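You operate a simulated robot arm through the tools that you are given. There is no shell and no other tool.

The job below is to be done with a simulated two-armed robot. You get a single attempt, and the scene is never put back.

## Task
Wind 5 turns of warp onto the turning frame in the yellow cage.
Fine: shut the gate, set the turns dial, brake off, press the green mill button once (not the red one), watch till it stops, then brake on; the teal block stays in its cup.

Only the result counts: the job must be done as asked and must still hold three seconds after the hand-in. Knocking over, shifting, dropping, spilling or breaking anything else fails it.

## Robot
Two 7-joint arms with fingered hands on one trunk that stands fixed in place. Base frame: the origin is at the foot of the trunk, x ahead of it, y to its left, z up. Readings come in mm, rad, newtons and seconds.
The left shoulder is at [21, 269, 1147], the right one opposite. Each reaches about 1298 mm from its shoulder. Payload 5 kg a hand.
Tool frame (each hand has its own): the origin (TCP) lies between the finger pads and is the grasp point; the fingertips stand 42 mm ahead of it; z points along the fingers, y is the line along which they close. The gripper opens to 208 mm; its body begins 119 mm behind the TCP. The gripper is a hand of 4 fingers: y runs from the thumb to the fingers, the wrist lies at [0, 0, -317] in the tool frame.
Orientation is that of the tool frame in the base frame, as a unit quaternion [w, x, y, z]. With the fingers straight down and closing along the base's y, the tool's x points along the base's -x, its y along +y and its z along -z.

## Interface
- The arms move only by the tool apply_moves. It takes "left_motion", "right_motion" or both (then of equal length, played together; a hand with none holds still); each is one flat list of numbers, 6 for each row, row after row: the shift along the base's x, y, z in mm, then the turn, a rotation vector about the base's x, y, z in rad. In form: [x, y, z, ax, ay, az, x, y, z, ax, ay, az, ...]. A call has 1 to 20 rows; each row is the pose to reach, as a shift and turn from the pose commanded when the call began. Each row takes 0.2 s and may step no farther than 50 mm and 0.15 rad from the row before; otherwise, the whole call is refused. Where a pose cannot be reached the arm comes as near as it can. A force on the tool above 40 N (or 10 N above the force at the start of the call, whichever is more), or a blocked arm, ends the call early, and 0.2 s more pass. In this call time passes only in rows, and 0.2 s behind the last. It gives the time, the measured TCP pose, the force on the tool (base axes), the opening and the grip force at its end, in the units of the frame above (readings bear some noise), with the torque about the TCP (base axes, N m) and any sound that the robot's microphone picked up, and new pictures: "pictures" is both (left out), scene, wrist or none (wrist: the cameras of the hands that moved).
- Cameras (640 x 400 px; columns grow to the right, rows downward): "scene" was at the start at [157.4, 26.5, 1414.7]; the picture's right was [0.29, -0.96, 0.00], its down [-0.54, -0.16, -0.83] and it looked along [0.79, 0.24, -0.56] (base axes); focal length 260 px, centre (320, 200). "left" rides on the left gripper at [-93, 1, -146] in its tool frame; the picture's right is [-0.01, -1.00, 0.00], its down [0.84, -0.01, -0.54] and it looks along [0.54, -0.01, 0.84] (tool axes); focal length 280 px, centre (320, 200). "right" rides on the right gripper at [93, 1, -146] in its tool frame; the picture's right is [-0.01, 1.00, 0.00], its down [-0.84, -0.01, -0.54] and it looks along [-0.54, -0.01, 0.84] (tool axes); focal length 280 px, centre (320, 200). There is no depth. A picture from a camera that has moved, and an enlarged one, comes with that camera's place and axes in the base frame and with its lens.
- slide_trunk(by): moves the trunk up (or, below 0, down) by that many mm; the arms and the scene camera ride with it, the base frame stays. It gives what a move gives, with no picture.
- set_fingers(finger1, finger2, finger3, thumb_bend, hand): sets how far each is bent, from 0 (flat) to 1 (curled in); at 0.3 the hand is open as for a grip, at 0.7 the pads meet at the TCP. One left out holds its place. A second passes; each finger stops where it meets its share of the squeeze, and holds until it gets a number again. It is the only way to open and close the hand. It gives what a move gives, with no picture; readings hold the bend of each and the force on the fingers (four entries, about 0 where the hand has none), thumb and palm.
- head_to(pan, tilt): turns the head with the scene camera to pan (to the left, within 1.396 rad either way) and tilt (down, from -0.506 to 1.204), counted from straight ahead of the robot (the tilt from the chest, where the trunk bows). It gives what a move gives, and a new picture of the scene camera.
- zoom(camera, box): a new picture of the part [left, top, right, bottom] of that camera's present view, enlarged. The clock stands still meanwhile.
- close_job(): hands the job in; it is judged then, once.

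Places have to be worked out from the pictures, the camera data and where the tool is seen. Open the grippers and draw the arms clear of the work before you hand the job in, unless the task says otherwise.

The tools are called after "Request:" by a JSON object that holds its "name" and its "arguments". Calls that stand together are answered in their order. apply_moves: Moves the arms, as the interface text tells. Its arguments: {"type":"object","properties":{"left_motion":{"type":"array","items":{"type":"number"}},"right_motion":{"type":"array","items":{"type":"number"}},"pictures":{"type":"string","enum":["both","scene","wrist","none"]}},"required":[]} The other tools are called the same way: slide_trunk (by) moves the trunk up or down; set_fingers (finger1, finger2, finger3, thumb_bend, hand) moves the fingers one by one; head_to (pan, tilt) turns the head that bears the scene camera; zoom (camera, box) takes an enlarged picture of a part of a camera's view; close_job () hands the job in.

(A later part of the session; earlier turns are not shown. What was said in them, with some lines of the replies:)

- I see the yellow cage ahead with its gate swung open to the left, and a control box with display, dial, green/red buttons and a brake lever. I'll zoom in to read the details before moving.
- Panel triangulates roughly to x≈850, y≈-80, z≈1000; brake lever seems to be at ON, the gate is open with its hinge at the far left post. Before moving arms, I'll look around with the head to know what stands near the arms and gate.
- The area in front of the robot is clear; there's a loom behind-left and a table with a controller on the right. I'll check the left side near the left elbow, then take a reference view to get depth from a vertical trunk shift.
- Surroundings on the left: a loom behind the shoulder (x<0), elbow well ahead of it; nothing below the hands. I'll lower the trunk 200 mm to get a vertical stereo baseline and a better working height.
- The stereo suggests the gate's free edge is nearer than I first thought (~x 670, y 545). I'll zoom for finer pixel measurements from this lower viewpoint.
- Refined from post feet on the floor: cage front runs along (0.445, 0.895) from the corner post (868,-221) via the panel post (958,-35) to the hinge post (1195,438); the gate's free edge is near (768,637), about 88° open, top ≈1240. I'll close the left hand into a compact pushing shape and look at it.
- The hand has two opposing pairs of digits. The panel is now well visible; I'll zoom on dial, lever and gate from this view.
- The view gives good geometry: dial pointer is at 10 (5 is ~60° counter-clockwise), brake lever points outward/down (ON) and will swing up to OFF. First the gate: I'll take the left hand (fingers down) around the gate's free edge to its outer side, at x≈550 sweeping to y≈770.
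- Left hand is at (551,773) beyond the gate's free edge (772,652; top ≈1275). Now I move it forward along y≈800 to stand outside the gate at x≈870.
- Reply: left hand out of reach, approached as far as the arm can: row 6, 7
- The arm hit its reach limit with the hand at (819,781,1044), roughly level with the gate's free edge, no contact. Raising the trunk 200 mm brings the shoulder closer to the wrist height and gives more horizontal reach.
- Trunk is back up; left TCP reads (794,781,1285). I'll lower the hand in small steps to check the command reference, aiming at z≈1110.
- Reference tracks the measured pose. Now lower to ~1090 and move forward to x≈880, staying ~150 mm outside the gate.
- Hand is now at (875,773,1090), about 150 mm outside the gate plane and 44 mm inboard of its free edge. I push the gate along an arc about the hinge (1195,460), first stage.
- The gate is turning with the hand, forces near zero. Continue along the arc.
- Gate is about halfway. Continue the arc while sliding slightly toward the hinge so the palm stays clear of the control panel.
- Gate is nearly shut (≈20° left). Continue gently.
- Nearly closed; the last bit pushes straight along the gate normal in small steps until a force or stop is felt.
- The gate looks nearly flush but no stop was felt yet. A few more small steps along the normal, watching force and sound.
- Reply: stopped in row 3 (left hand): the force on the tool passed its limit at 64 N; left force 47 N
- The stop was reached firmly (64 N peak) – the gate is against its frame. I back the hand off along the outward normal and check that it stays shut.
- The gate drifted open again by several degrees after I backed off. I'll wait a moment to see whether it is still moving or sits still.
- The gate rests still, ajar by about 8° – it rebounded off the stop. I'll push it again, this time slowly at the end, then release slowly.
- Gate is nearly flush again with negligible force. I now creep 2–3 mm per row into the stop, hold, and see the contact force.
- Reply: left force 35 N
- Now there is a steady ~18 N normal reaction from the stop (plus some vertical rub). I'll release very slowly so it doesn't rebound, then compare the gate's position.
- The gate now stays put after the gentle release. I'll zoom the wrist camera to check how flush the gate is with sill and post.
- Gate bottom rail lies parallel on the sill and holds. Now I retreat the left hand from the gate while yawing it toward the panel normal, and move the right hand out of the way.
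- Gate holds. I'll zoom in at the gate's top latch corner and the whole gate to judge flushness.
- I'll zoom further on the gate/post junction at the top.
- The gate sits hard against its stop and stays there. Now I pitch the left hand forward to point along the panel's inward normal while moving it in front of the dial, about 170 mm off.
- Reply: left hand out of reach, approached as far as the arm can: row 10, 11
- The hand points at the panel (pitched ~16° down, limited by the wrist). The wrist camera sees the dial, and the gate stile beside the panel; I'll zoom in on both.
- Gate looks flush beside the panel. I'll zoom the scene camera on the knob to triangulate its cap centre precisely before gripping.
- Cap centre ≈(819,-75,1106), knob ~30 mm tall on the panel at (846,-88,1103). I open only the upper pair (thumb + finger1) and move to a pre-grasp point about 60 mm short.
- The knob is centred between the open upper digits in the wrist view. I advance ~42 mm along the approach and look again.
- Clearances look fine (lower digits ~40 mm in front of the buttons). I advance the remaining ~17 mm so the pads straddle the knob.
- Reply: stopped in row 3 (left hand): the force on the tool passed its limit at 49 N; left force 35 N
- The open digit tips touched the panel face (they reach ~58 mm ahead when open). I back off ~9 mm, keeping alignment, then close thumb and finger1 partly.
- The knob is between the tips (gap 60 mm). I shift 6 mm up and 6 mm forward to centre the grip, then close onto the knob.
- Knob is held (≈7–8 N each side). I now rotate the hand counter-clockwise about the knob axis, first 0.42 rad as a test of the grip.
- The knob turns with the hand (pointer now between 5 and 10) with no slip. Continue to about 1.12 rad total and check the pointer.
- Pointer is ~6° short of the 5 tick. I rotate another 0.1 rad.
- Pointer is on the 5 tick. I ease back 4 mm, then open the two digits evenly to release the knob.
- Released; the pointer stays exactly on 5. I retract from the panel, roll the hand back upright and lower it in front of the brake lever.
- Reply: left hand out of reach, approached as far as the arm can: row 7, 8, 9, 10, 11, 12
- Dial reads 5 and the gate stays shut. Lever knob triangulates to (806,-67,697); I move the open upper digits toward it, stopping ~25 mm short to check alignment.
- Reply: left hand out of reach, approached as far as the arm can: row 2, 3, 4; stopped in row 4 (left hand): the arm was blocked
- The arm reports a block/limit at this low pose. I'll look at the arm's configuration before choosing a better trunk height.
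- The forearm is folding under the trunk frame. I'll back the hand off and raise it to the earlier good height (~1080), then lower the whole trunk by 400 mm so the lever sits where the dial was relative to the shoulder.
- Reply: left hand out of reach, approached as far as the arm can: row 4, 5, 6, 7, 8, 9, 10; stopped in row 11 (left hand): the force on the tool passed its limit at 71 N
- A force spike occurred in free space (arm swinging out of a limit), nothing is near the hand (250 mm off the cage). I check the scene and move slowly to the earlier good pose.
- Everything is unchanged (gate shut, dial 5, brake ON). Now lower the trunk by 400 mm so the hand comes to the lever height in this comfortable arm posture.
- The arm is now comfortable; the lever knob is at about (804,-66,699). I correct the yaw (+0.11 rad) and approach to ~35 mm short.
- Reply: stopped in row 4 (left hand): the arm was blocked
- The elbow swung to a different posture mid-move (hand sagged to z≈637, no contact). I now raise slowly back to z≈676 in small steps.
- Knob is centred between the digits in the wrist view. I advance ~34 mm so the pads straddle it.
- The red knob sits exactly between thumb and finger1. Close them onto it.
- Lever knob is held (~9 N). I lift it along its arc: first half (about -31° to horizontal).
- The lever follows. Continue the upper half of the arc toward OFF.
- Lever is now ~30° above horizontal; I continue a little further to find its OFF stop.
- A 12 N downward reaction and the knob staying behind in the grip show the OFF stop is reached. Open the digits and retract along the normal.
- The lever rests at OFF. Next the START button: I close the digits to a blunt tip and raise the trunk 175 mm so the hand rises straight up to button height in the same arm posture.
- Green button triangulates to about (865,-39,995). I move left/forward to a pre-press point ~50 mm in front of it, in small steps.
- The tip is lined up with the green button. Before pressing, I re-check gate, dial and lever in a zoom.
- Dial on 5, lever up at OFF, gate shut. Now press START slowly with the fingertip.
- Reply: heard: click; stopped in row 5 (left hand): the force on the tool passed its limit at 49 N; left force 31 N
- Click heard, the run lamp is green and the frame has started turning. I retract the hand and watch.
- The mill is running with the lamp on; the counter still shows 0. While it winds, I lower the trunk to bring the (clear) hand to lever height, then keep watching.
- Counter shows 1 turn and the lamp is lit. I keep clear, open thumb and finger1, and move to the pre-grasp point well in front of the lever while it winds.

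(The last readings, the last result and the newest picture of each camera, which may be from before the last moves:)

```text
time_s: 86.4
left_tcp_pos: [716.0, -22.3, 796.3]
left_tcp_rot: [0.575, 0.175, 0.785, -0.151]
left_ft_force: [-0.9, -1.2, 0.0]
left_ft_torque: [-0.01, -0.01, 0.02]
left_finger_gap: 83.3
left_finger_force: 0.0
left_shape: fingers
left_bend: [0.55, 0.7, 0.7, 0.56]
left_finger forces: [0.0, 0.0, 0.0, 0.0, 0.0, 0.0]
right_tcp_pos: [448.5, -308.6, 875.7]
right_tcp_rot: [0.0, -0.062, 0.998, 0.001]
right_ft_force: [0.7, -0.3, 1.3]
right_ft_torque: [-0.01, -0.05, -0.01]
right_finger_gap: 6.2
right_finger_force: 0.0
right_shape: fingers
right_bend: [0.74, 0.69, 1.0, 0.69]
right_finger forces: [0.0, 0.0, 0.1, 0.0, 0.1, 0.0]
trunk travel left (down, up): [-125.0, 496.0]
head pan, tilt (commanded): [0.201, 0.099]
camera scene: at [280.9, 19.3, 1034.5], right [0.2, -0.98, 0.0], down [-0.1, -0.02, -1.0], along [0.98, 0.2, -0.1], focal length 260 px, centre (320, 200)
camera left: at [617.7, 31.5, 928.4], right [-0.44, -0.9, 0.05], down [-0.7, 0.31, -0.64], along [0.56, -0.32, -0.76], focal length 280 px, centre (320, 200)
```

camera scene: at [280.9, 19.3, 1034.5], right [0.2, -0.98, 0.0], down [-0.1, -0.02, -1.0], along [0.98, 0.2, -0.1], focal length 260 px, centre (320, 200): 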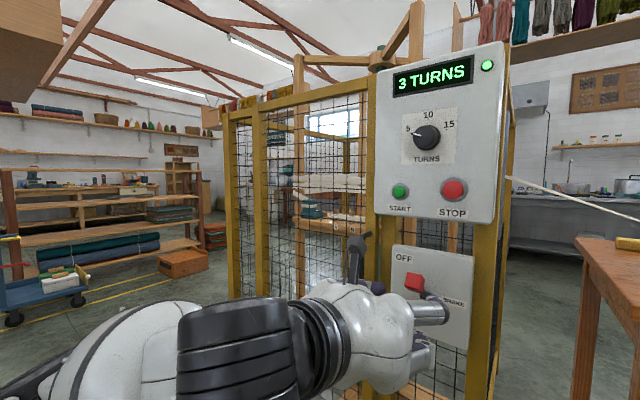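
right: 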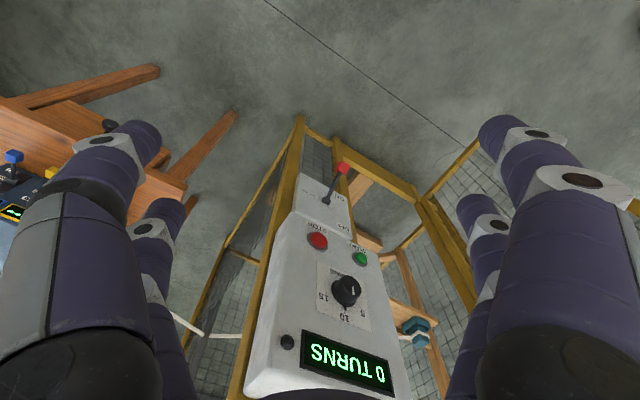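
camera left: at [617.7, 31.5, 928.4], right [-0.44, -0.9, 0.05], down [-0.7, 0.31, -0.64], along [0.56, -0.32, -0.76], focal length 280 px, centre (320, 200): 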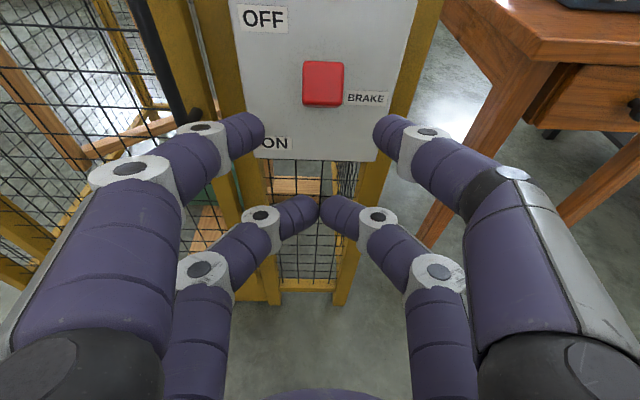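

3 turns. I hold still and wait ~2 s more.

Request:
{"name": "apply_moves", "arguments": {"left_motion": [0, 0, 0, 0, 0, 0, 0, 0, 0, 0, 0, 0, 0, 0, 0, 0, 0, 0, 0, 0, 0, 0, 0, 0, 0, 0, 0, 0, 0, 0, 0, 0, 0, 0, 0, 0, 0, 0, 0, 0, 0, 0, 0, 0, 0, 0, 0, 0], "pictures": "scene"}}

Request:
{"name": "apply_moves", "arguments": {"left_motion": [0, 0, 0, 0, 0, 0, 0, 0, 0, 0, 0, 0, 0, 0, 0, 0, 0, 0, 0, 0, 0, 0, 0, 0, 0, 0, 0, 0, 0, 0, 0, 0, 0, 0, 0, 0], "pictures": "scene"}}

Request:
{"name": "apply_moves", "arguments": {"left_motion": [0, 0, 0, 0, 0, 0, 0, 0, 0, 0, 0, 0, 0, 0, 0, 0, 0, 0, 0, 0, 0, 0, 0, 0, 0, 0, 0, 0, 0, 0, 0, 0, 0, 0, 0, 0], "pictures": "scene"}}

```text
time_s: 88.2
left_tcp_pos: [715.1, -23.5, 796.1]
left_tcp_rot: [0.574, 0.174, 0.786, -0.15]
left_ft_force: [-0.1, 0.6, 0.1]
left_ft_torque: [0.01, 0.02, 0.04]
left_finger_gap: 83.3
left_finger_force: 0.0
left_shape: fingers
left_bend: [0.55, 0.7, 0.7, 0.56]
left_finger forces: [0.1, 0.0, 0.0, 0.0, 0.0, 0.0]
right_tcp_pos: [448.5, -308.9, 876.3]
right_tcp_rot: [0.0, -0.062, 0.998, 0.0]
right_ft_force: [0.1, -0.5, -0.1]
right_ft_torque: [0.01, -0.01, 0.01]
right_finger_gap: 5.8
right_finger_force: 0.1
right_shape: fingers
right_bend: [0.74, 0.69, 1.0, 0.69]
right_finger forces: [0.0, 0.1, 0.0, 0.0, 0.0, 0.0]
trunk travel left (down, up): [-125.0, 496.0]
head pan, tilt (commanded): [0.201, 0.099]
camera scene: at [281.0, 19.2, 1034.5], right [0.2, -0.98, 0.0], down [-0.1, -0.02, -1.0], along [0.98, 0.2, -0.1], focal length 260 px, centre (320, 200)
```

scene: 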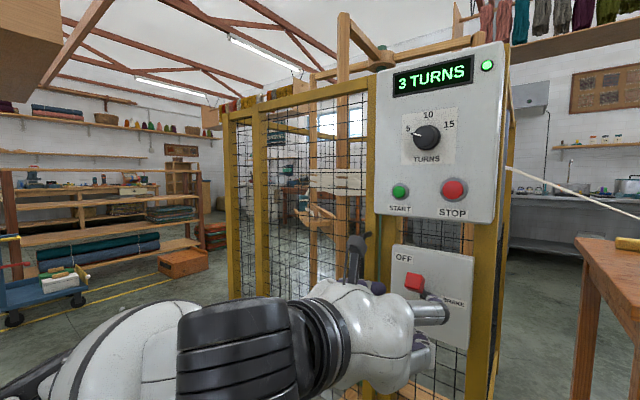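

```text
time_s: 89.6
left_tcp_pos: [715.2, -23.9, 796.2]
left_tcp_rot: [0.575, 0.174, 0.785, -0.151]
left_ft_force: [0.4, -0.3, -0.6]
left_ft_torque: [0.01, 0.03, -0.02]
left_finger_gap: 83.3
left_finger_force: 0.0
left_shape: fingers
left_bend: [0.55, 0.7, 0.7, 0.56]
left_finger forces: [0.1, 0.1, 0.0, 0.0, 0.0, 0.0]
right_tcp_pos: [448.8, -308.4, 875.2]
right_tcp_rot: [0.0, -0.061, 0.998, 0.001]
right_ft_force: [-0.8, 0.6, -0.7]
right_ft_torque: [0.02, -0.01, -0.01]
right_finger_gap: 6.1
right_finger_force: 0.0
right_shape: fingers
right_bend: [0.74, 0.69, 1.0, 0.69]
right_finger forces: [0.1, 0.0, 0.1, 0.0, 0.0, 0.0]
trunk travel left (down, up): [-125.0, 496.0]
head pan, tilt (commanded): [0.201, 0.099]
camera scene: at [281.0, 19.2, 1034.5], right [0.2, -0.98, 0.0], down [-0.1, -0.02, -1.0], along [0.98, 0.2, -0.1], focal length 260 px, centre (320, 200)
```

scene: 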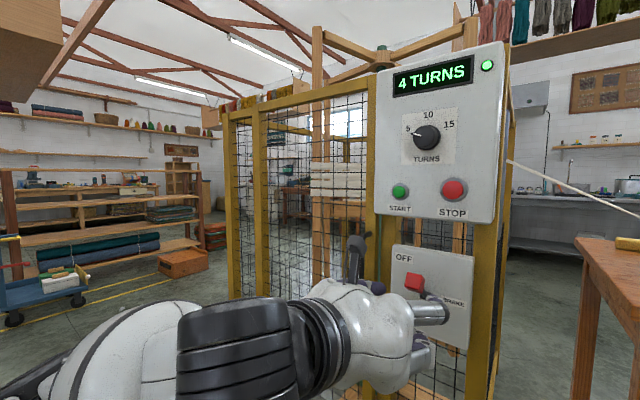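

```text
time_s: 91.0
left_tcp_pos: [714.5, -24.0, 796.3]
left_tcp_rot: [0.574, 0.174, 0.786, -0.151]
left_ft_force: [0.9, 0.3, -0.1]
left_ft_torque: [0.0, -0.01, -0.01]
left_finger_gap: 83.4
left_finger_force: 0.1
left_shape: fingers
left_bend: [0.55, 0.7, 0.7, 0.56]
left_finger forces: [0.0, 0.1, 0.0, 0.0, 0.0, 0.0]
right_tcp_pos: [447.8, -309.1, 875.3]
right_tcp_rot: [-0.001, -0.062, 0.998, 0.0]
right_ft_force: [-0.8, 0.4, -0.1]
right_ft_torque: [-0.02, -0.01, 0.02]
right_finger_gap: 5.7
right_finger_force: 0.1
right_shape: fingers
right_bend: [0.74, 0.69, 1.0, 0.69]
right_finger forces: [0.0, 0.0, 0.1, 0.0, 0.0, 0.1]
trunk travel left (down, up): [-125.0, 496.0]
head pan, tilt (commanded): [0.201, 0.099]
camera scene: at [281.0, 19.2, 1034.5], right [0.2, -0.98, 0.0], down [-0.1, -0.02, -1.0], along [0.98, 0.2, -0.1], focal length 260 px, centre (320, 200)
```

scene: 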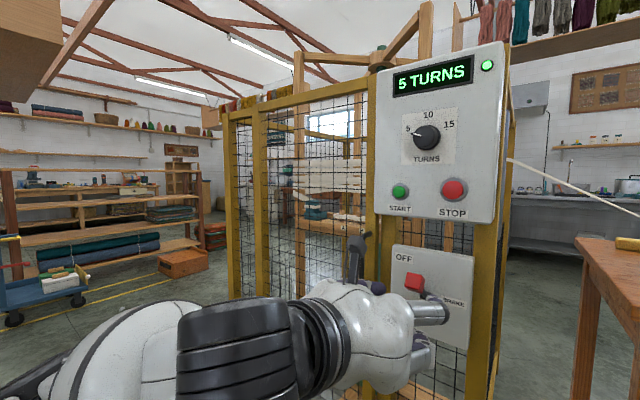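

5 turns displayed, lamp still lit – it may be slowing down. I wait and check for it to stop completely.

Request:
{"name": "apply_moves", "arguments": {"left_motion": [0, 0, 0, 0, 0, 0, 0, 0, 0, 0, 0, 0, 0, 0, 0, 0, 0, 0], "pictures": "scene"}}

Request:
{"name": "apply_moves", "arguments": {"left_motion": [0, 0, 0, 0, 0, 0, 0, 0, 0, 0, 0, 0, 0, 0, 0, 0, 0, 0, 0, 0, 0, 0, 0, 0], "pictures": "scene"}}

```text
time_s: 91.8
left_tcp_pos: [714.9, -23.2, 796.6]
left_tcp_rot: [0.574, 0.175, 0.785, -0.151]
left_ft_force: [0.1, -0.1, -0.3]
left_ft_torque: [-0.03, -0.03, -0.01]
left_finger_gap: 83.3
left_finger_force: 0.1
left_shape: fingers
left_bend: [0.55, 0.7, 0.7, 0.56]
left_finger forces: [0.1, 0.0, 0.0, 0.1, 0.0, 0.1]
right_tcp_pos: [448.8, -307.8, 874.8]
right_tcp_rot: [0.0, -0.061, 0.998, 0.001]
right_ft_force: [0.4, 0.6, 0.4]
right_ft_torque: [0.02, 0.0, 0.0]
right_finger_gap: 5.6
right_finger_force: 0.0
right_shape: fingers
right_bend: [0.74, 0.69, 1.0, 0.69]
right_finger forces: [0.1, 0.1, 0.0, 0.0, 0.1, 0.0]
trunk travel left (down, up): [-125.0, 496.0]
head pan, tilt (commanded): [0.201, 0.099]
camera scene: at [281.0, 19.2, 1034.5], right [0.2, -0.98, 0.0], down [-0.1, -0.02, -1.0], along [0.98, 0.2, -0.1], focal length 260 px, centre (320, 200)
```

scene: 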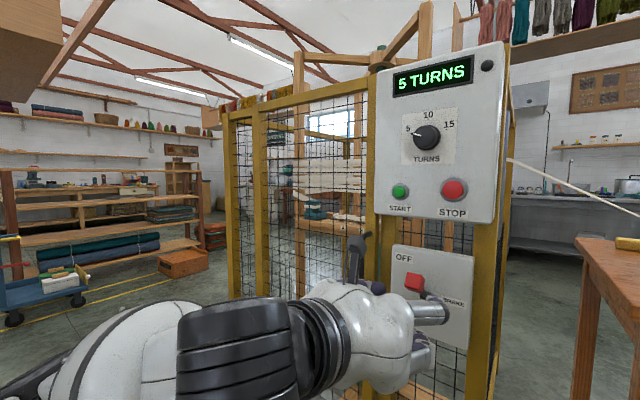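

```text
time_s: 92.8
left_tcp_pos: [715.5, -22.5, 796.9]
left_tcp_rot: [0.574, 0.174, 0.786, -0.15]
left_ft_force: [-0.4, -0.8, 0.7]
left_ft_torque: [0.02, 0.02, 0.02]
left_finger_gap: 83.1
left_finger_force: 0.1
left_shape: fingers
left_bend: [0.55, 0.7, 0.7, 0.56]
left_finger forces: [0.1, 0.0, 0.1, 0.1, 0.0, 0.1]
right_tcp_pos: [448.8, -308.1, 875.5]
right_tcp_rot: [0.0, -0.061, 0.998, 0.001]
right_ft_force: [0.1, -0.1, -1.2]
right_ft_torque: [0.02, 0.03, 0.01]
right_finger_gap: 5.7
right_finger_force: 0.1
right_shape: fingers
right_bend: [0.74, 0.69, 1.0, 0.69]
right_finger forces: [0.0, 0.1, 0.0, 0.0, 0.1, 0.0]
trunk travel left (down, up): [-125.0, 496.0]
head pan, tilt (commanded): [0.201, 0.099]
camera scene: at [281.0, 19.3, 1034.5], right [0.2, -0.98, 0.0], down [-0.1, -0.02, -1.0], along [0.98, 0.2, -0.1], focal length 260 px, centre (320, 200)
```

scene: 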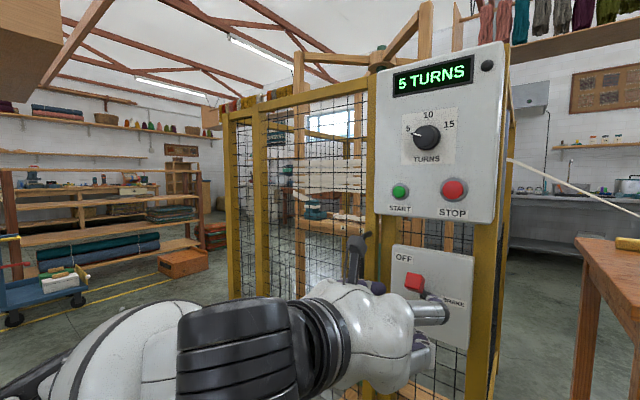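

The lamp is off and the frame is still at 5 turns. Now the brake: advance the open digits over the lever knob.

Request:
{"name": "apply_moves", "arguments": {"left_motion": [12, -6.2, 0, 0, 0, 0, 24, -12.4, 0, 0, 0, 0, 36, -18.6, 0, 0, 0, 0, 48, -24.8, 0, 0, 0, 0, 58, -30, 0, 0, 0, 0], "pictures": "wrist"}}

```text
time_s: 94.0
left_tcp_pos: [772.2, -53.0, 798.7]
left_tcp_rot: [0.574, 0.174, 0.786, -0.151]
left_ft_force: [0.8, 0.9, 0.9]
left_ft_torque: [0.02, -0.01, -0.01]
left_finger_gap: 83.3
left_finger_force: 0.0
left_shape: fingers
left_bend: [0.55, 0.7, 0.7, 0.56]
left_finger forces: [0.1, 0.0, 0.0, 0.1, 0.0, 0.1]
right_tcp_pos: [448.0, -308.3, 874.5]
right_tcp_rot: [0.0, -0.063, 0.998, 0.001]
right_ft_force: [-0.1, 0.3, -0.2]
right_ft_torque: [-0.05, 0.01, 0.01]
right_finger_gap: 6.0
right_finger_force: 0.2
right_shape: fingers
right_bend: [0.74, 0.69, 1.0, 0.69]
right_finger forces: [0.0, 0.1, 0.0, 0.1, 0.0, 0.0]
trunk travel left (down, up): [-125.0, 496.0]
head pan, tilt (commanded): [0.201, 0.099]
camera left: at [674.5, 0.6, 930.4], right [-0.44, -0.9, 0.05], down [-0.7, 0.31, -0.65], along [0.56, -0.32, -0.76], focal length 280 px, centre (320, 200)
```

left: 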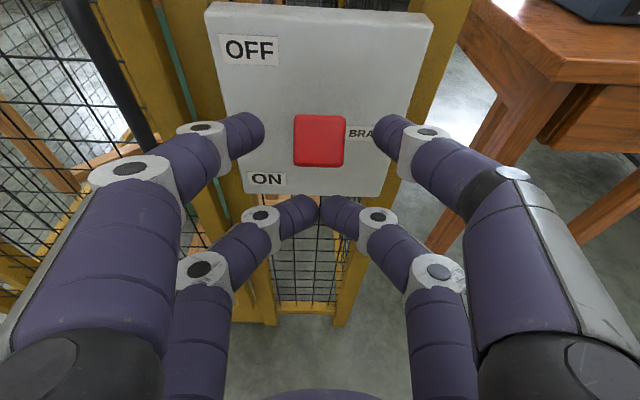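

The knob sits between the digits. Close thumb and finger1 on it.

Request:
{"name": "set_fingers", "arguments": {"hand": "left", "finger1": 0.7, "thumb_bend": 0.7}}

Request:
{"name": "zoom", "arguments": {"camera": "left", "box": [200, 20, 440, 220]}}

```text
time_s: 95.0
left_tcp_pos: [771.9, -54.6, 798.0]
left_tcp_rot: [0.575, 0.174, 0.785, -0.15]
left_ft_force: [0.7, -2.9, -1.4]
left_ft_torque: [0.08, 0.06, -0.03]
left_finger_gap: 35.4
left_finger_force: 8.7
left_shape: fingers
left_bend: [0.64, 0.7, 0.7, 0.67]
left_finger forces: [8.5, 0.0, 0.1, 0.0, 10.3, 0.1]
right_tcp_pos: [449.0, -310.0, 874.2]
right_tcp_rot: [-0.001, -0.062, 0.998, 0.001]
right_ft_force: [-0.9, -0.5, 0.7]
right_ft_torque: [-0.01, 0.02, -0.02]
right_finger_gap: 6.1
right_finger_force: 0.1
right_shape: fingers
right_bend: [0.74, 0.69, 1.0, 0.69]
right_finger forces: [0.0, 0.0, 0.0, 0.0, 0.0, 0.0]
trunk travel left (down, up): [-125.0, 496.0]
head pan, tilt (commanded): [0.201, 0.099]
```

```text
2.00 times, centred on (320, 120) of left
camera zoom: at [674.4, 0.3, 930.3], right [-0.44, -0.9, 0.05], down [-0.7, 0.31, -0.64], along [0.56, -0.32, -0.76], focal length 561 px, centre (320, 360)
```

zoom: 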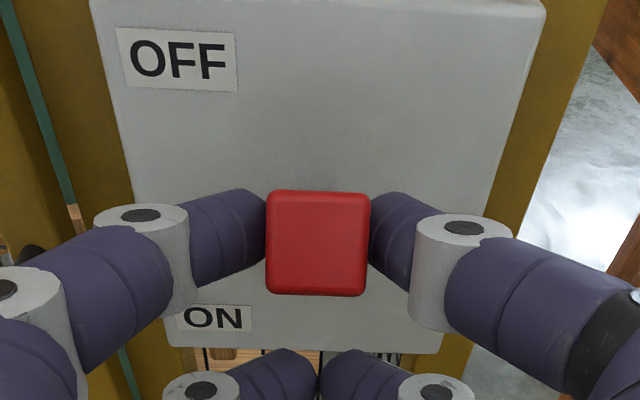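

Knob held again (~9 N). I draw the lever down along its arc, first half.

Request:
{"name": "apply_moves", "arguments": {"left_motion": [-4.5, 2.2, -8, 0, 0, 0, -8.5, 4.2, -16, 0, 0, 0, -12.1, 6, -24, 0, 0, 0, -15.2, 7.5, -33, 0, 0, 0, -17.5, 8.6, -42, 0, 0, 0, -18.8, 9.3, -51.5, 0, 0, 0, -19.3, 9.5, -61, 0, 0, 0], "pictures": "wrist"}}

```text
time_s: 96.6
left_tcp_pos: [755.3, -45.6, 735.1]
left_tcp_rot: [0.573, 0.174, 0.786, -0.15]
left_ft_force: [6.2, -8.2, -0.8]
left_ft_torque: [0.15, 0.06, -0.13]
left_finger_gap: 35.9
left_finger_force: 9.1
left_shape: fingers
left_bend: [0.65, 0.7, 0.7, 0.67]
left_finger forces: [7.0, 0.0, 0.0, 0.0, 11.5, 0.0]
right_tcp_pos: [447.8, -309.1, 874.8]
right_tcp_rot: [0.001, -0.062, 0.998, 0.0]
right_ft_force: [0.3, 0.7, -0.4]
right_ft_torque: [0.01, 0.04, 0.01]
right_finger_gap: 6.0
right_finger_force: 0.1
right_shape: fingers
right_bend: [0.74, 0.69, 1.0, 0.69]
right_finger forces: [0.1, 0.1, 0.1, 0.0, 0.1, 0.1]
trunk travel left (down, up): [-125.0, 496.0]
head pan, tilt (commanded): [0.201, 0.099]
camera left: at [657.8, 10.4, 866.6], right [-0.44, -0.9, 0.05], down [-0.7, 0.31, -0.64], along [0.56, -0.32, -0.76], focal length 280 px, centre (320, 200)
```

left: 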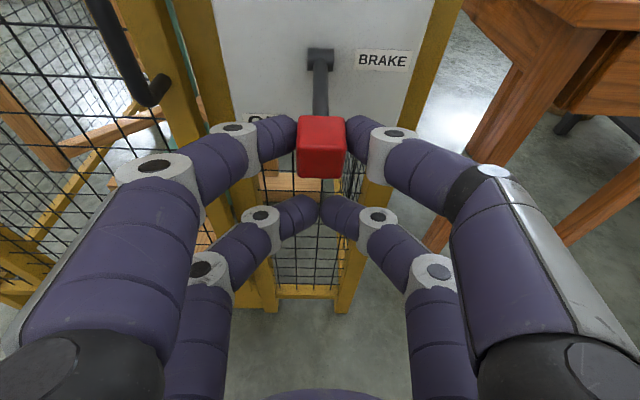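

Lever is about horizontal. Continue down to the ON stop.

Request:
{"name": "apply_moves", "arguments": {"left_motion": [0.5, -0.2, -9.5, 0, 0, 0, 1.5, -0.7, -19, 0, 0, 0, 3.5, -1.7, -28, 0, 0, 0, 6.5, -3.2, -37, 0, 0, 0, 10, -5, -46, 0, 0, 0, 14, -6.9, -55, 0, 0, 0, 17, -8.4, -61, 0, 0, 0, 20, -10, -66, 0, 0, 0], "pictures": "both"}}

```text
time_s: 98.4
left_tcp_pos: [774.6, -55.3, 669.7]
left_tcp_rot: [0.575, 0.175, 0.785, -0.152]
left_ft_force: [-12.2, 2.8, 16.2]
left_ft_torque: [-0.29, -0.76, -0.16]
left_finger_gap: 35.3
left_finger_force: 12.9
left_shape: fingers
left_bend: [0.64, 0.7, 0.7, 0.68]
left_finger forces: [11.7, 0.0, 0.0, 0.0, 15.0, 0.0]
right_tcp_pos: [447.9, -308.4, 876.4]
right_tcp_rot: [0.0, -0.062, 0.998, 0.0]
right_ft_force: [0.2, 0.4, -0.6]
right_ft_torque: [-0.02, -0.01, 0.0]
right_finger_gap: 5.7
right_finger_force: 0.1
right_shape: fingers
right_bend: [0.74, 0.69, 1.0, 0.69]
right_finger forces: [0.1, 0.0, 0.1, 0.0, 0.0, 0.0]
trunk travel left (down, up): [-125.0, 496.0]
head pan, tilt (commanded): [0.201, 0.099]
camera scene: at [279.8, 19.5, 1035.1], right [0.2, -0.98, 0.0], down [-0.1, -0.02, -1.0], along [0.98, 0.2, -0.1], focal length 260 px, centre (320, 200)
camera left: at [675.8, 0.8, 802.5], right [-0.44, -0.9, 0.05], down [-0.7, 0.31, -0.65], along [0.56, -0.32, -0.76], focal length 280 px, centre (320, 200)
```

scene: 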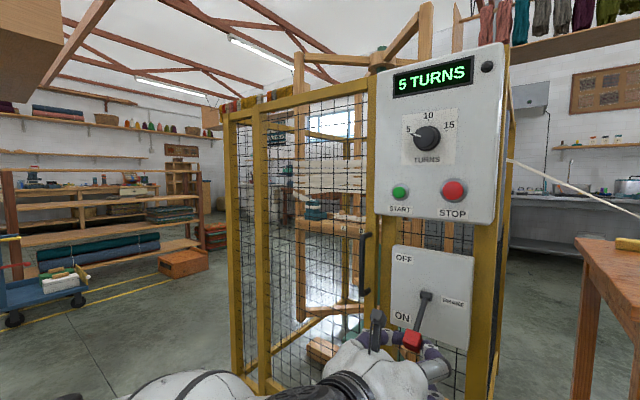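
left: 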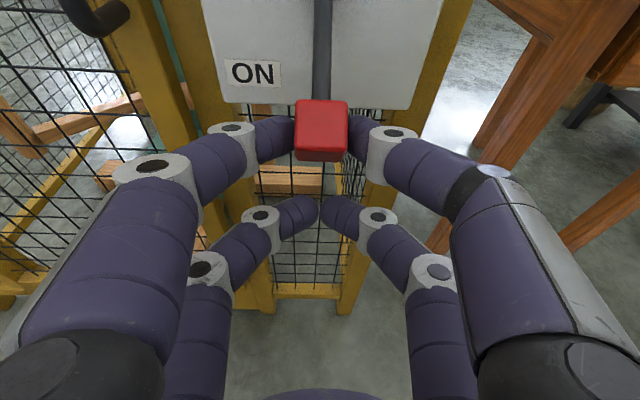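

The lever is against the ON stop (16 N upward reaction). Open the digits fully and retract straight back.

Request:
{"name": "set_fingers", "arguments": {"hand": "left", "finger1": 0.5, "thumb_bend": 0.5}}

Request:
{"name": "apply_moves", "arguments": {"left_motion": [-13, 6.5, 0, 0, 0, 0, -27, 13, 0, 0, 0, 0, -45, 22, 0, 0, 0, 0, -63, 31, 0, 0, 0, 0], "pictures": "both"}}

Request:
{"name": "zoom", "arguments": {"camera": "scene", "box": [360, 160, 500, 380]}}

```text
time_s: 99.4
left_tcp_pos: [775.0, -53.9, 668.7]
left_tcp_rot: [0.574, 0.174, 0.786, -0.15]
left_ft_force: [0.8, 0.3, -0.3]
left_ft_torque: [-0.04, 0.01, 0.02]
left_finger_gap: 112.4
left_finger_force: 0.1
left_shape: fingers
left_bend: [0.5, 0.7, 0.7, 0.5]
left_finger forces: [0.0, 0.0, 0.1, 0.0, 0.0, 0.0]
right_tcp_pos: [448.8, -309.4, 875.6]
right_tcp_rot: [0.0, -0.062, 0.998, 0.001]
right_ft_force: [0.2, 0.0, 0.0]
right_ft_torque: [0.01, -0.01, 0.02]
right_finger_gap: 5.8
right_finger_force: 0.1
right_shape: fingers
right_bend: [0.74, 0.69, 1.0, 0.69]
right_finger forces: [0.0, 0.1, 0.0, 0.0, 0.0, 0.1]
trunk travel left (down, up): [-125.0, 496.0]
head pan, tilt (commanded): [0.201, 0.099]
```

```text
time_s: 100.4
left_tcp_pos: [712.6, -21.5, 669.8]
left_tcp_rot: [0.575, 0.174, 0.786, -0.15]
left_ft_force: [-0.4, 0.5, 0.6]
left_ft_torque: [0.0, -0.01, 0.0]
left_finger_gap: 112.4
left_finger_force: 0.1
left_shape: fingers
left_bend: [0.5, 0.7, 0.7, 0.5]
left_finger forces: [0.0, 0.1, 0.0, 0.0, 0.1, 0.1]
right_tcp_pos: [449.1, -309.9, 876.2]
right_tcp_rot: [0.0, -0.062, 0.998, 0.001]
right_ft_force: [0.2, -0.2, -1.0]
right_ft_torque: [0.03, 0.0, -0.03]
right_finger_gap: 5.9
right_finger_force: 0.1
right_shape: fingers
right_bend: [0.74, 0.69, 1.0, 0.69]
right_finger forces: [0.0, 0.0, 0.0, 0.1, 0.0, 0.0]
trunk travel left (down, up): [-125.0, 496.0]
head pan, tilt (commanded): [0.201, 0.099]
camera scene: at [281.1, 19.1, 1034.5], right [0.2, -0.98, 0.0], down [-0.1, -0.02, -0.99], along [0.98, 0.2, -0.1], focal length 260 px, centre (320, 200)
camera left: at [614.7, 33.0, 801.2], right [-0.44, -0.9, 0.05], down [-0.7, 0.31, -0.64], along [0.56, -0.32, -0.76], focal length 280 px, centre (320, 200)
```

scene: 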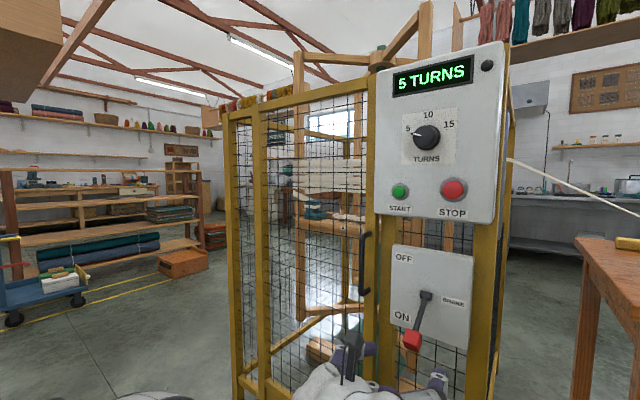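
left: 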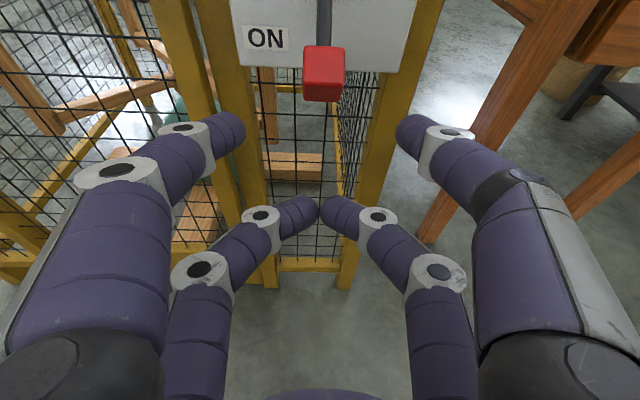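

```text
1.82 times, centred on (430, 270) of scene
camera zoom: at [281.1, 19.1, 1034.5], right [0.2, -0.98, 0.0], down [-0.1, -0.02, -0.99], along [0.98, 0.2, -0.1], focal length 473 px, centre (120, 73)
```

zoom: 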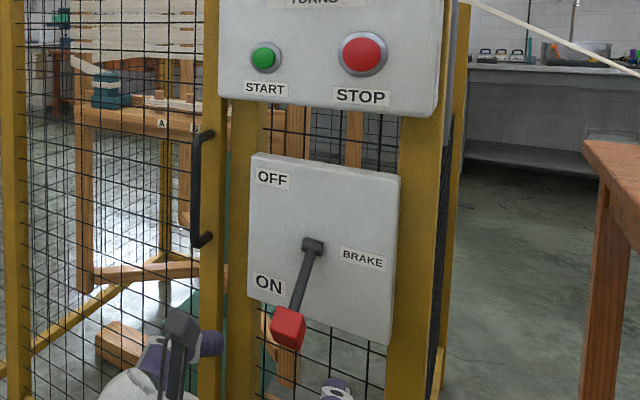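

Brake lever rests at ON, gate shut, display 5 TURNS. Let me check the teal block in its cup and the whole gate before withdrawing.

Request:
{"name": "zoom", "arguments": {"camera": "scene", "box": [270, 140, 390, 260]}}

Request:
{"name": "zoom", "arguments": {"camera": "scene", "box": [220, 70, 400, 400]}}

```text
3.33 times, centred on (330, 200) of scene
camera zoom: at [281.1, 19.1, 1034.5], right [0.2, -0.98, 0.0], down [-0.1, -0.02, -0.99], along [0.98, 0.2, -0.1], focal length 867 px, centre (287, 200)
```

zoom: 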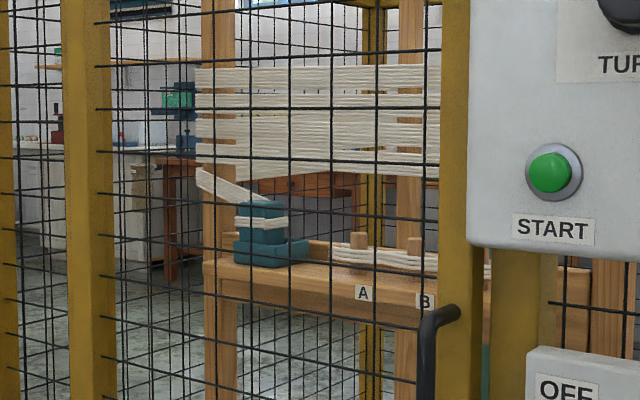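

```text
1.21 times, centred on (310, 235) of scene
camera zoom: at [281.1, 19.1, 1034.5], right [0.2, -0.98, 0.0], down [-0.1, -0.02, -0.99], along [0.98, 0.2, -0.1], focal length 315 px, centre (332, 158)
```

zoom: 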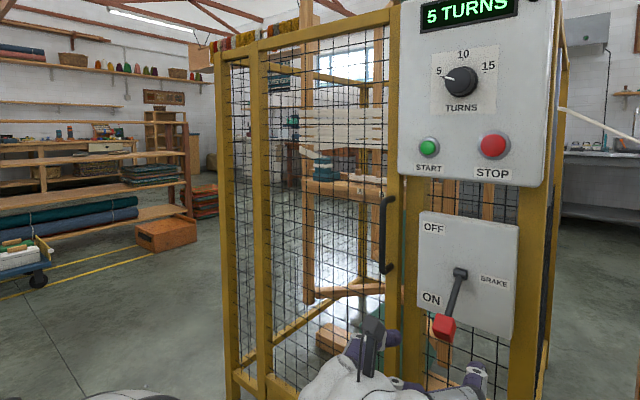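

The warp is wound, the teal block sits in its cup, gate and lever are right. I back off a little more and raise the trunk to lift the hand clear.

Request:
{"name": "apply_moves", "arguments": {"left_motion": [-9, 4.5, 0, 0, 0, 0, -18, 9, 0, 0, 0, 0], "pictures": "none"}}

Request:
{"name": "slide_trunk", "arguments": {"by": 400}}

Request:
{"name": "head_to", "arguments": {"pan": 0.35, "tilt": 0.55}}

```text
time_s: 101.0
left_tcp_pos: [694.1, -14.1, 670.2]
left_tcp_rot: [0.575, 0.175, 0.785, -0.15]
left_ft_force: [0.2, 0.0, -0.1]
left_ft_torque: [-0.04, -0.02, 0.04]
left_finger_gap: 112.7
left_finger_force: 0.2
left_shape: fingers
left_bend: [0.5, 0.7, 0.7, 0.5]
left_finger forces: [0.0, 0.0, 0.0, 0.1, 0.0, 0.0]
right_tcp_pos: [448.7, -308.8, 875.2]
right_tcp_rot: [0.0, -0.062, 0.998, 0.001]
right_ft_force: [-0.3, -0.9, 0.1]
right_ft_torque: [0.03, 0.0, 0.03]
right_finger_gap: 5.8
right_finger_force: 0.0
right_shape: fingers
right_bend: [0.74, 0.69, 1.0, 0.69]
right_finger forces: [0.0, 0.0, 0.0, 0.1, 0.1, 0.0]
trunk travel left (down, up): [-125.0, 496.0]
head pan, tilt (commanded): [0.201, 0.099]
```

```text
time_s: 104.8
left_tcp_pos: [693.4, -14.0, 1068.5]
left_tcp_rot: [0.573, 0.175, 0.786, -0.151]
left_ft_force: [0.6, 0.5, -0.5]
left_ft_torque: [-0.04, -0.02, -0.01]
left_finger_gap: 112.2
left_finger_force: 0.1
left_shape: fingers
left_bend: [0.5, 0.7, 0.7, 0.5]
left_finger forces: [0.1, 0.0, 0.0, 0.1, 0.0, 0.0]
right_tcp_pos: [449.5, -308.7, 1276.4]
right_tcp_rot: [0.0, -0.063, 0.998, 0.001]
right_ft_force: [0.3, 0.2, -0.1]
right_ft_torque: [0.03, 0.05, -0.02]
right_finger_gap: 5.7
right_finger_force: 0.1
right_shape: fingers
right_bend: [0.74, 0.69, 1.0, 0.69]
right_finger forces: [0.1, 0.0, 0.0, 0.0, 0.0, 0.0]
trunk travel left (down, up): [-525.0, 96.0]
head pan, tilt (commanded): [0.201, 0.099]
```

```text
time_s: 105.8
left_tcp_pos: [693.4, -13.8, 1070.2]
left_tcp_rot: [0.574, 0.175, 0.786, -0.151]
left_ft_force: [-0.6, -0.1, -0.2]
left_ft_torque: [0.01, 0.0, 0.01]
left_finger_gap: 112.4
left_finger_force: 0.0
left_shape: fingers
left_bend: [0.5, 0.7, 0.7, 0.5]
left_finger forces: [0.0, 0.0, 0.1, 0.0, 0.1, 0.0]
right_tcp_pos: [448.9, -308.3, 1275.6]
right_tcp_rot: [-0.001, -0.061, 0.998, 0.001]
right_ft_force: [-0.5, -0.6, 0.3]
right_ft_torque: [-0.02, -0.05, 0.01]
right_finger_gap: 6.1
right_finger_force: 0.0
right_shape: fingers
right_bend: [0.74, 0.69, 1.0, 0.69]
right_finger forces: [0.0, 0.0, 0.0, 0.0, 0.0, 0.0]
trunk travel left (down, up): [-525.0, 96.0]
head pan, tilt (commanded): [0.351, 0.55]
camera scene: at [157.1, 31.7, 1419.0], right [0.34, -0.94, 0.0], down [-0.49, -0.18, -0.85], along [0.8, 0.29, -0.52], focal length 260 px, centre (320, 200)
```

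scene: 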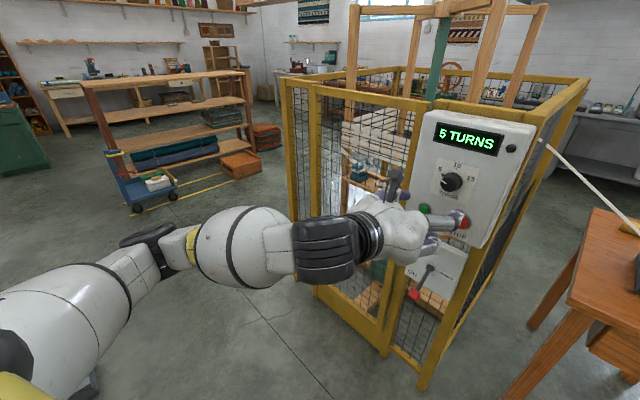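

I reverse the earlier path: swing the hand left away from the panel while pitching it fingers-down.

Request:
{"name": "apply_moves", "arguments": {"left_motion": [-3, 22, 2, 0, 0, 0, -6, 45, 4, 0.05, 0.1, 0, -9, 68, 6, 0.105, 0.215, 0, -12, 92, 8, 0.16, 0.33, 0, -15, 116, 10, 0.215, 0.445, 0, -18, 140, 12, 0.27, 0.56, 0, -21, 165, 14, 0.325, 0.675, 0, -24, 190, 16, 0.38, 0.79, 0, -27, 215, 18, 0.435, 0.905, 0, -30, 240, 20, 0.49, 1.02, 0, -33, 265, 22, 0.545, 1.135, 0], "pictures": "scene"}}

```text
time_s: 108.2
left_tcp_pos: [659.8, 251.1, 1091.4]
left_tcp_rot: [0.003, 0.208, 0.978, -0.014]
left_ft_force: [-0.8, -0.4, 0.2]
left_ft_torque: [0.04, -0.04, -0.02]
left_finger_gap: 112.7
left_finger_force: 0.0
left_shape: fingers
left_bend: [0.5, 0.7, 0.7, 0.5]
left_finger forces: [0.0, 0.1, 0.1, 0.0, 0.0, 0.0]
right_tcp_pos: [448.1, -308.7, 1274.6]
right_tcp_rot: [0.001, -0.062, 0.998, 0.001]
right_ft_force: [-0.5, 0.0, 0.6]
right_ft_torque: [0.02, -0.11, 0.02]
right_finger_gap: 5.8
right_finger_force: 0.0
right_shape: fingers
right_bend: [0.74, 0.69, 1.0, 0.69]
right_finger forces: [0.0, 0.0, 0.1, 0.0, 0.0, 0.0]
trunk travel left (down, up): [-525.0, 96.0]
head pan, tilt (commanded): [0.351, 0.55]
camera scene: at [156.4, 31.8, 1419.1], right [0.34, -0.94, 0.0], down [-0.49, -0.18, -0.85], along [0.8, 0.29, -0.52], focal length 260 px, centre (320, 200)
```

scene: 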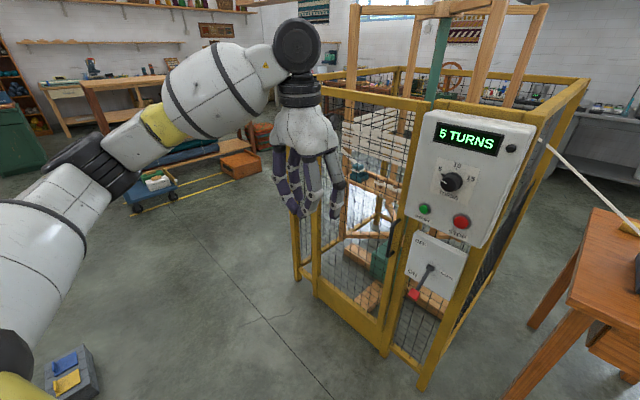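

Hand is clear and fingers-down. I draw it further back toward its starting place and open both hands.

Request:
{"name": "apply_moves", "arguments": {"left_motion": [-25, 15, 30, 0, 0, 0, -50, 30, 60, 0, 0, 0, -75, 45, 95, 0, 0, 0, -90, 60, 130, 0, 0, 0, -95, 70, 165, 0, 0, 0], "pictures": "none"}}

Request:
{"name": "set_fingers", "arguments": {"hand": "left", "finger1": 0.3, "finger2": 0.3, "finger3": 0.3, "thumb_bend": 0.3}}

Request:
{"name": "set_fingers", "arguments": {"hand": "right", "finger1": 0.3, "finger2": 0.3, "finger3": 0.3, "thumb_bend": 0.3}}

Request:
{"name": "head_to", "arguments": {"pan": 0.3, "tilt": 0.5}}

Request:
{"name": "zoom", "arguments": {"camera": "scene", "box": [290, 60, 530, 360]}}

Request:
{"name": "zoom", "arguments": {"camera": "scene", "box": [340, 210, 460, 340]}}

```text
time_s: 109.3
left_tcp_pos: [564.5, 321.7, 1257.6]
left_tcp_rot: [0.004, 0.209, 0.978, -0.014]
left_ft_force: [-0.5, 0.5, 0.7]
left_ft_torque: [0.05, -0.09, -0.04]
left_finger_gap: 112.8
left_finger_force: 0.0
left_shape: fingers
left_bend: [0.5, 0.7, 0.7, 0.5]
left_finger forces: [0.1, 0.1, 0.0, 0.0, 0.0, 0.1]
right_tcp_pos: [447.9, -310.7, 1276.6]
right_tcp_rot: [0.001, -0.061, 0.998, 0.001]
right_ft_force: [-1.1, 0.6, 1.5]
right_ft_torque: [0.06, -0.14, 0.02]
right_finger_gap: 5.9
right_finger_force: 0.1
right_shape: fingers
right_bend: [0.74, 0.69, 1.0, 0.69]
right_finger forces: [0.0, 0.0, 0.0, 0.1, 0.1, 0.1]
trunk travel left (down, up): [-525.0, 96.0]
head pan, tilt (commanded): [0.351, 0.55]
```

```text
time_s: 110.3
left_tcp_pos: [566.6, 322.8, 1256.0]
left_tcp_rot: [0.002, 0.206, 0.978, -0.014]
left_ft_force: [0.2, 0.1, -1.0]
left_ft_torque: [0.02, 0.06, -0.01]
left_finger_gap: 218.2
left_finger_force: 0.1
left_shape: fingers
left_bend: [0.3, 0.3, 0.3, 0.3]
left_finger forces: [0.0, 0.0, 0.1, 0.0, 0.1, 0.0]
right_tcp_pos: [448.5, -307.9, 1274.8]
right_tcp_rot: [0.0, -0.061, 0.998, 0.001]
right_ft_force: [-0.1, 1.0, -0.7]
right_ft_torque: [0.0, 0.03, -0.02]
right_finger_gap: 6.0
right_finger_force: 0.1
right_shape: fingers
right_bend: [0.74, 0.69, 1.0, 0.69]
right_finger forces: [0.0, 0.0, 0.0, 0.0, 0.1, 0.1]
trunk travel left (down, up): [-525.0, 96.0]
head pan, tilt (commanded): [0.351, 0.55]
```

```text
time_s: 111.3
left_tcp_pos: [565.1, 322.8, 1257.9]
left_tcp_rot: [0.004, 0.207, 0.978, -0.013]
left_ft_force: [0.0, 0.0, 0.1]
left_ft_torque: [-0.03, -0.02, 0.0]
left_finger_gap: 217.8
left_finger_force: 0.1
left_shape: fingers
left_bend: [0.3, 0.3, 0.3, 0.3]
left_finger forces: [0.0, 0.0, 0.0, 0.0, 0.0, 0.0]
right_tcp_pos: [447.8, -308.8, 1275.4]
right_tcp_rot: [-0.001, -0.063, 0.998, 0.0]
right_ft_force: [-0.7, 0.1, -0.6]
right_ft_torque: [0.0, 0.01, -0.04]
right_finger_gap: 218.1
right_finger_force: 0.0
right_shape: fingers
right_bend: [0.3, 0.3, 0.3, 0.3]
right_finger forces: [0.0, 0.0, 0.0, 0.0, 0.1, 0.0]
trunk travel left (down, up): [-525.0, 96.0]
head pan, tilt (commanded): [0.351, 0.55]
```

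```text
time_s: 112.0
left_tcp_pos: [565.7, 322.6, 1257.7]
left_tcp_rot: [0.004, 0.207, 0.978, -0.014]
left_ft_force: [-0.1, 0.2, -0.3]
left_ft_torque: [0.0, 0.0, 0.02]
left_finger_gap: 218.0
left_finger_force: 0.0
left_shape: fingers
left_bend: [0.3, 0.3, 0.3, 0.3]
left_finger forces: [0.0, 0.1, 0.1, 0.1, 0.1, 0.0]
right_tcp_pos: [448.9, -308.0, 1276.5]
right_tcp_rot: [0.0, -0.062, 0.998, 0.001]
right_ft_force: [0.3, 0.5, -0.7]
right_ft_torque: [-0.02, 0.01, -0.01]
right_finger_gap: 218.1
right_finger_force: 0.0
right_shape: fingers
right_bend: [0.3, 0.3, 0.3, 0.3]
right_finger forces: [0.0, 0.0, 0.0, 0.0, 0.1, 0.0]
trunk travel left (down, up): [-525.0, 96.0]
head pan, tilt (commanded): [0.3, 0.499]
camera scene: at [159.7, 27.9, 1423.5], right [0.3, -0.96, 0.0], down [-0.46, -0.14, -0.88], along [0.84, 0.26, -0.48], focal length 260 px, centre (320, 200)
```

scene: 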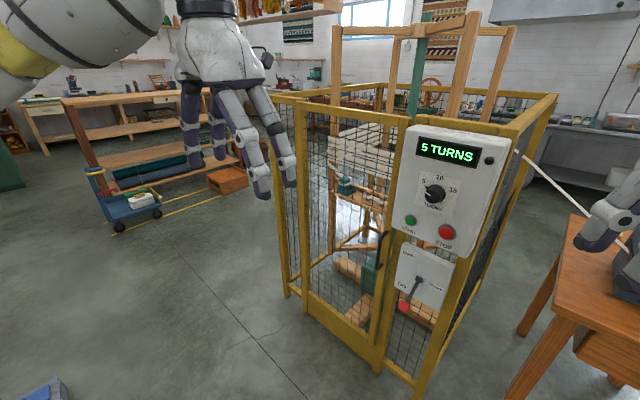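

```text
1.33 times, centred on (410, 210) of scene
camera zoom: at [159.7, 27.9, 1423.5], right [0.3, -0.96, 0.0], down [-0.46, -0.14, -0.88], along [0.84, 0.26, -0.48], focal length 347 px, centre (200, 187)
```

zoom: 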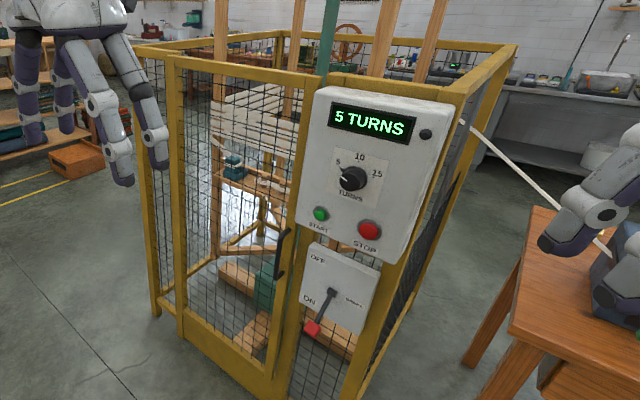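

```text
3.08 times, centred on (400, 275) of scene
camera zoom: at [159.7, 27.9, 1423.5], right [0.3, -0.96, 0.0], down [-0.46, -0.14, -0.88], along [0.84, 0.26, -0.48], focal length 800 px, centre (74, -31)
```

zoom: 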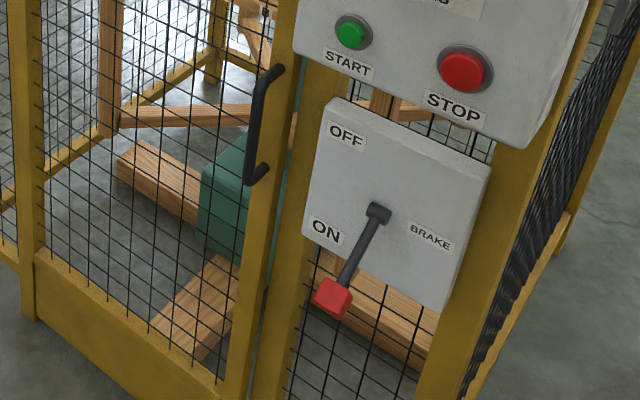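

Display reads 5 TURNS, lamp off, brake at ON, dial at 5, gate shut, teal block in its cup, both hands open and clear. Handing in.

Request:
{"name": "close_job", "arguments": {}}

```text
The job is handed in.
```

I wound the 5 turns and handed the job in. The judge's result hasn't come back to me.

| Item | State at hand-in |
|---|---|
| Gate | Shut; it stayed shut while the frame turned |
| Turns dial | On 5 |
| Start button (green) | Pressed once; red not touched |
| Mill | Stopped by itself at 5 turns, lamp off |
| Brake | Off before the start, back on after the frame stopped |
| Teal block | In its cup, seen after the frame stopped |
| Hands | Open and drawn back from the cage |

Three things did not go cleanly, though I saw no damage in the pictures:

- **Gate:** it swung partly open after my first push, so I closed it again slowly and it held.
- **Panel:** while lining up on the dial, the left fingertips pressed the panel face with about 49 N.
- **Arm:** on the way to the lever, the left arm was blocked twice and once showed a 71 N force spike. Nothing was near the hand each time.
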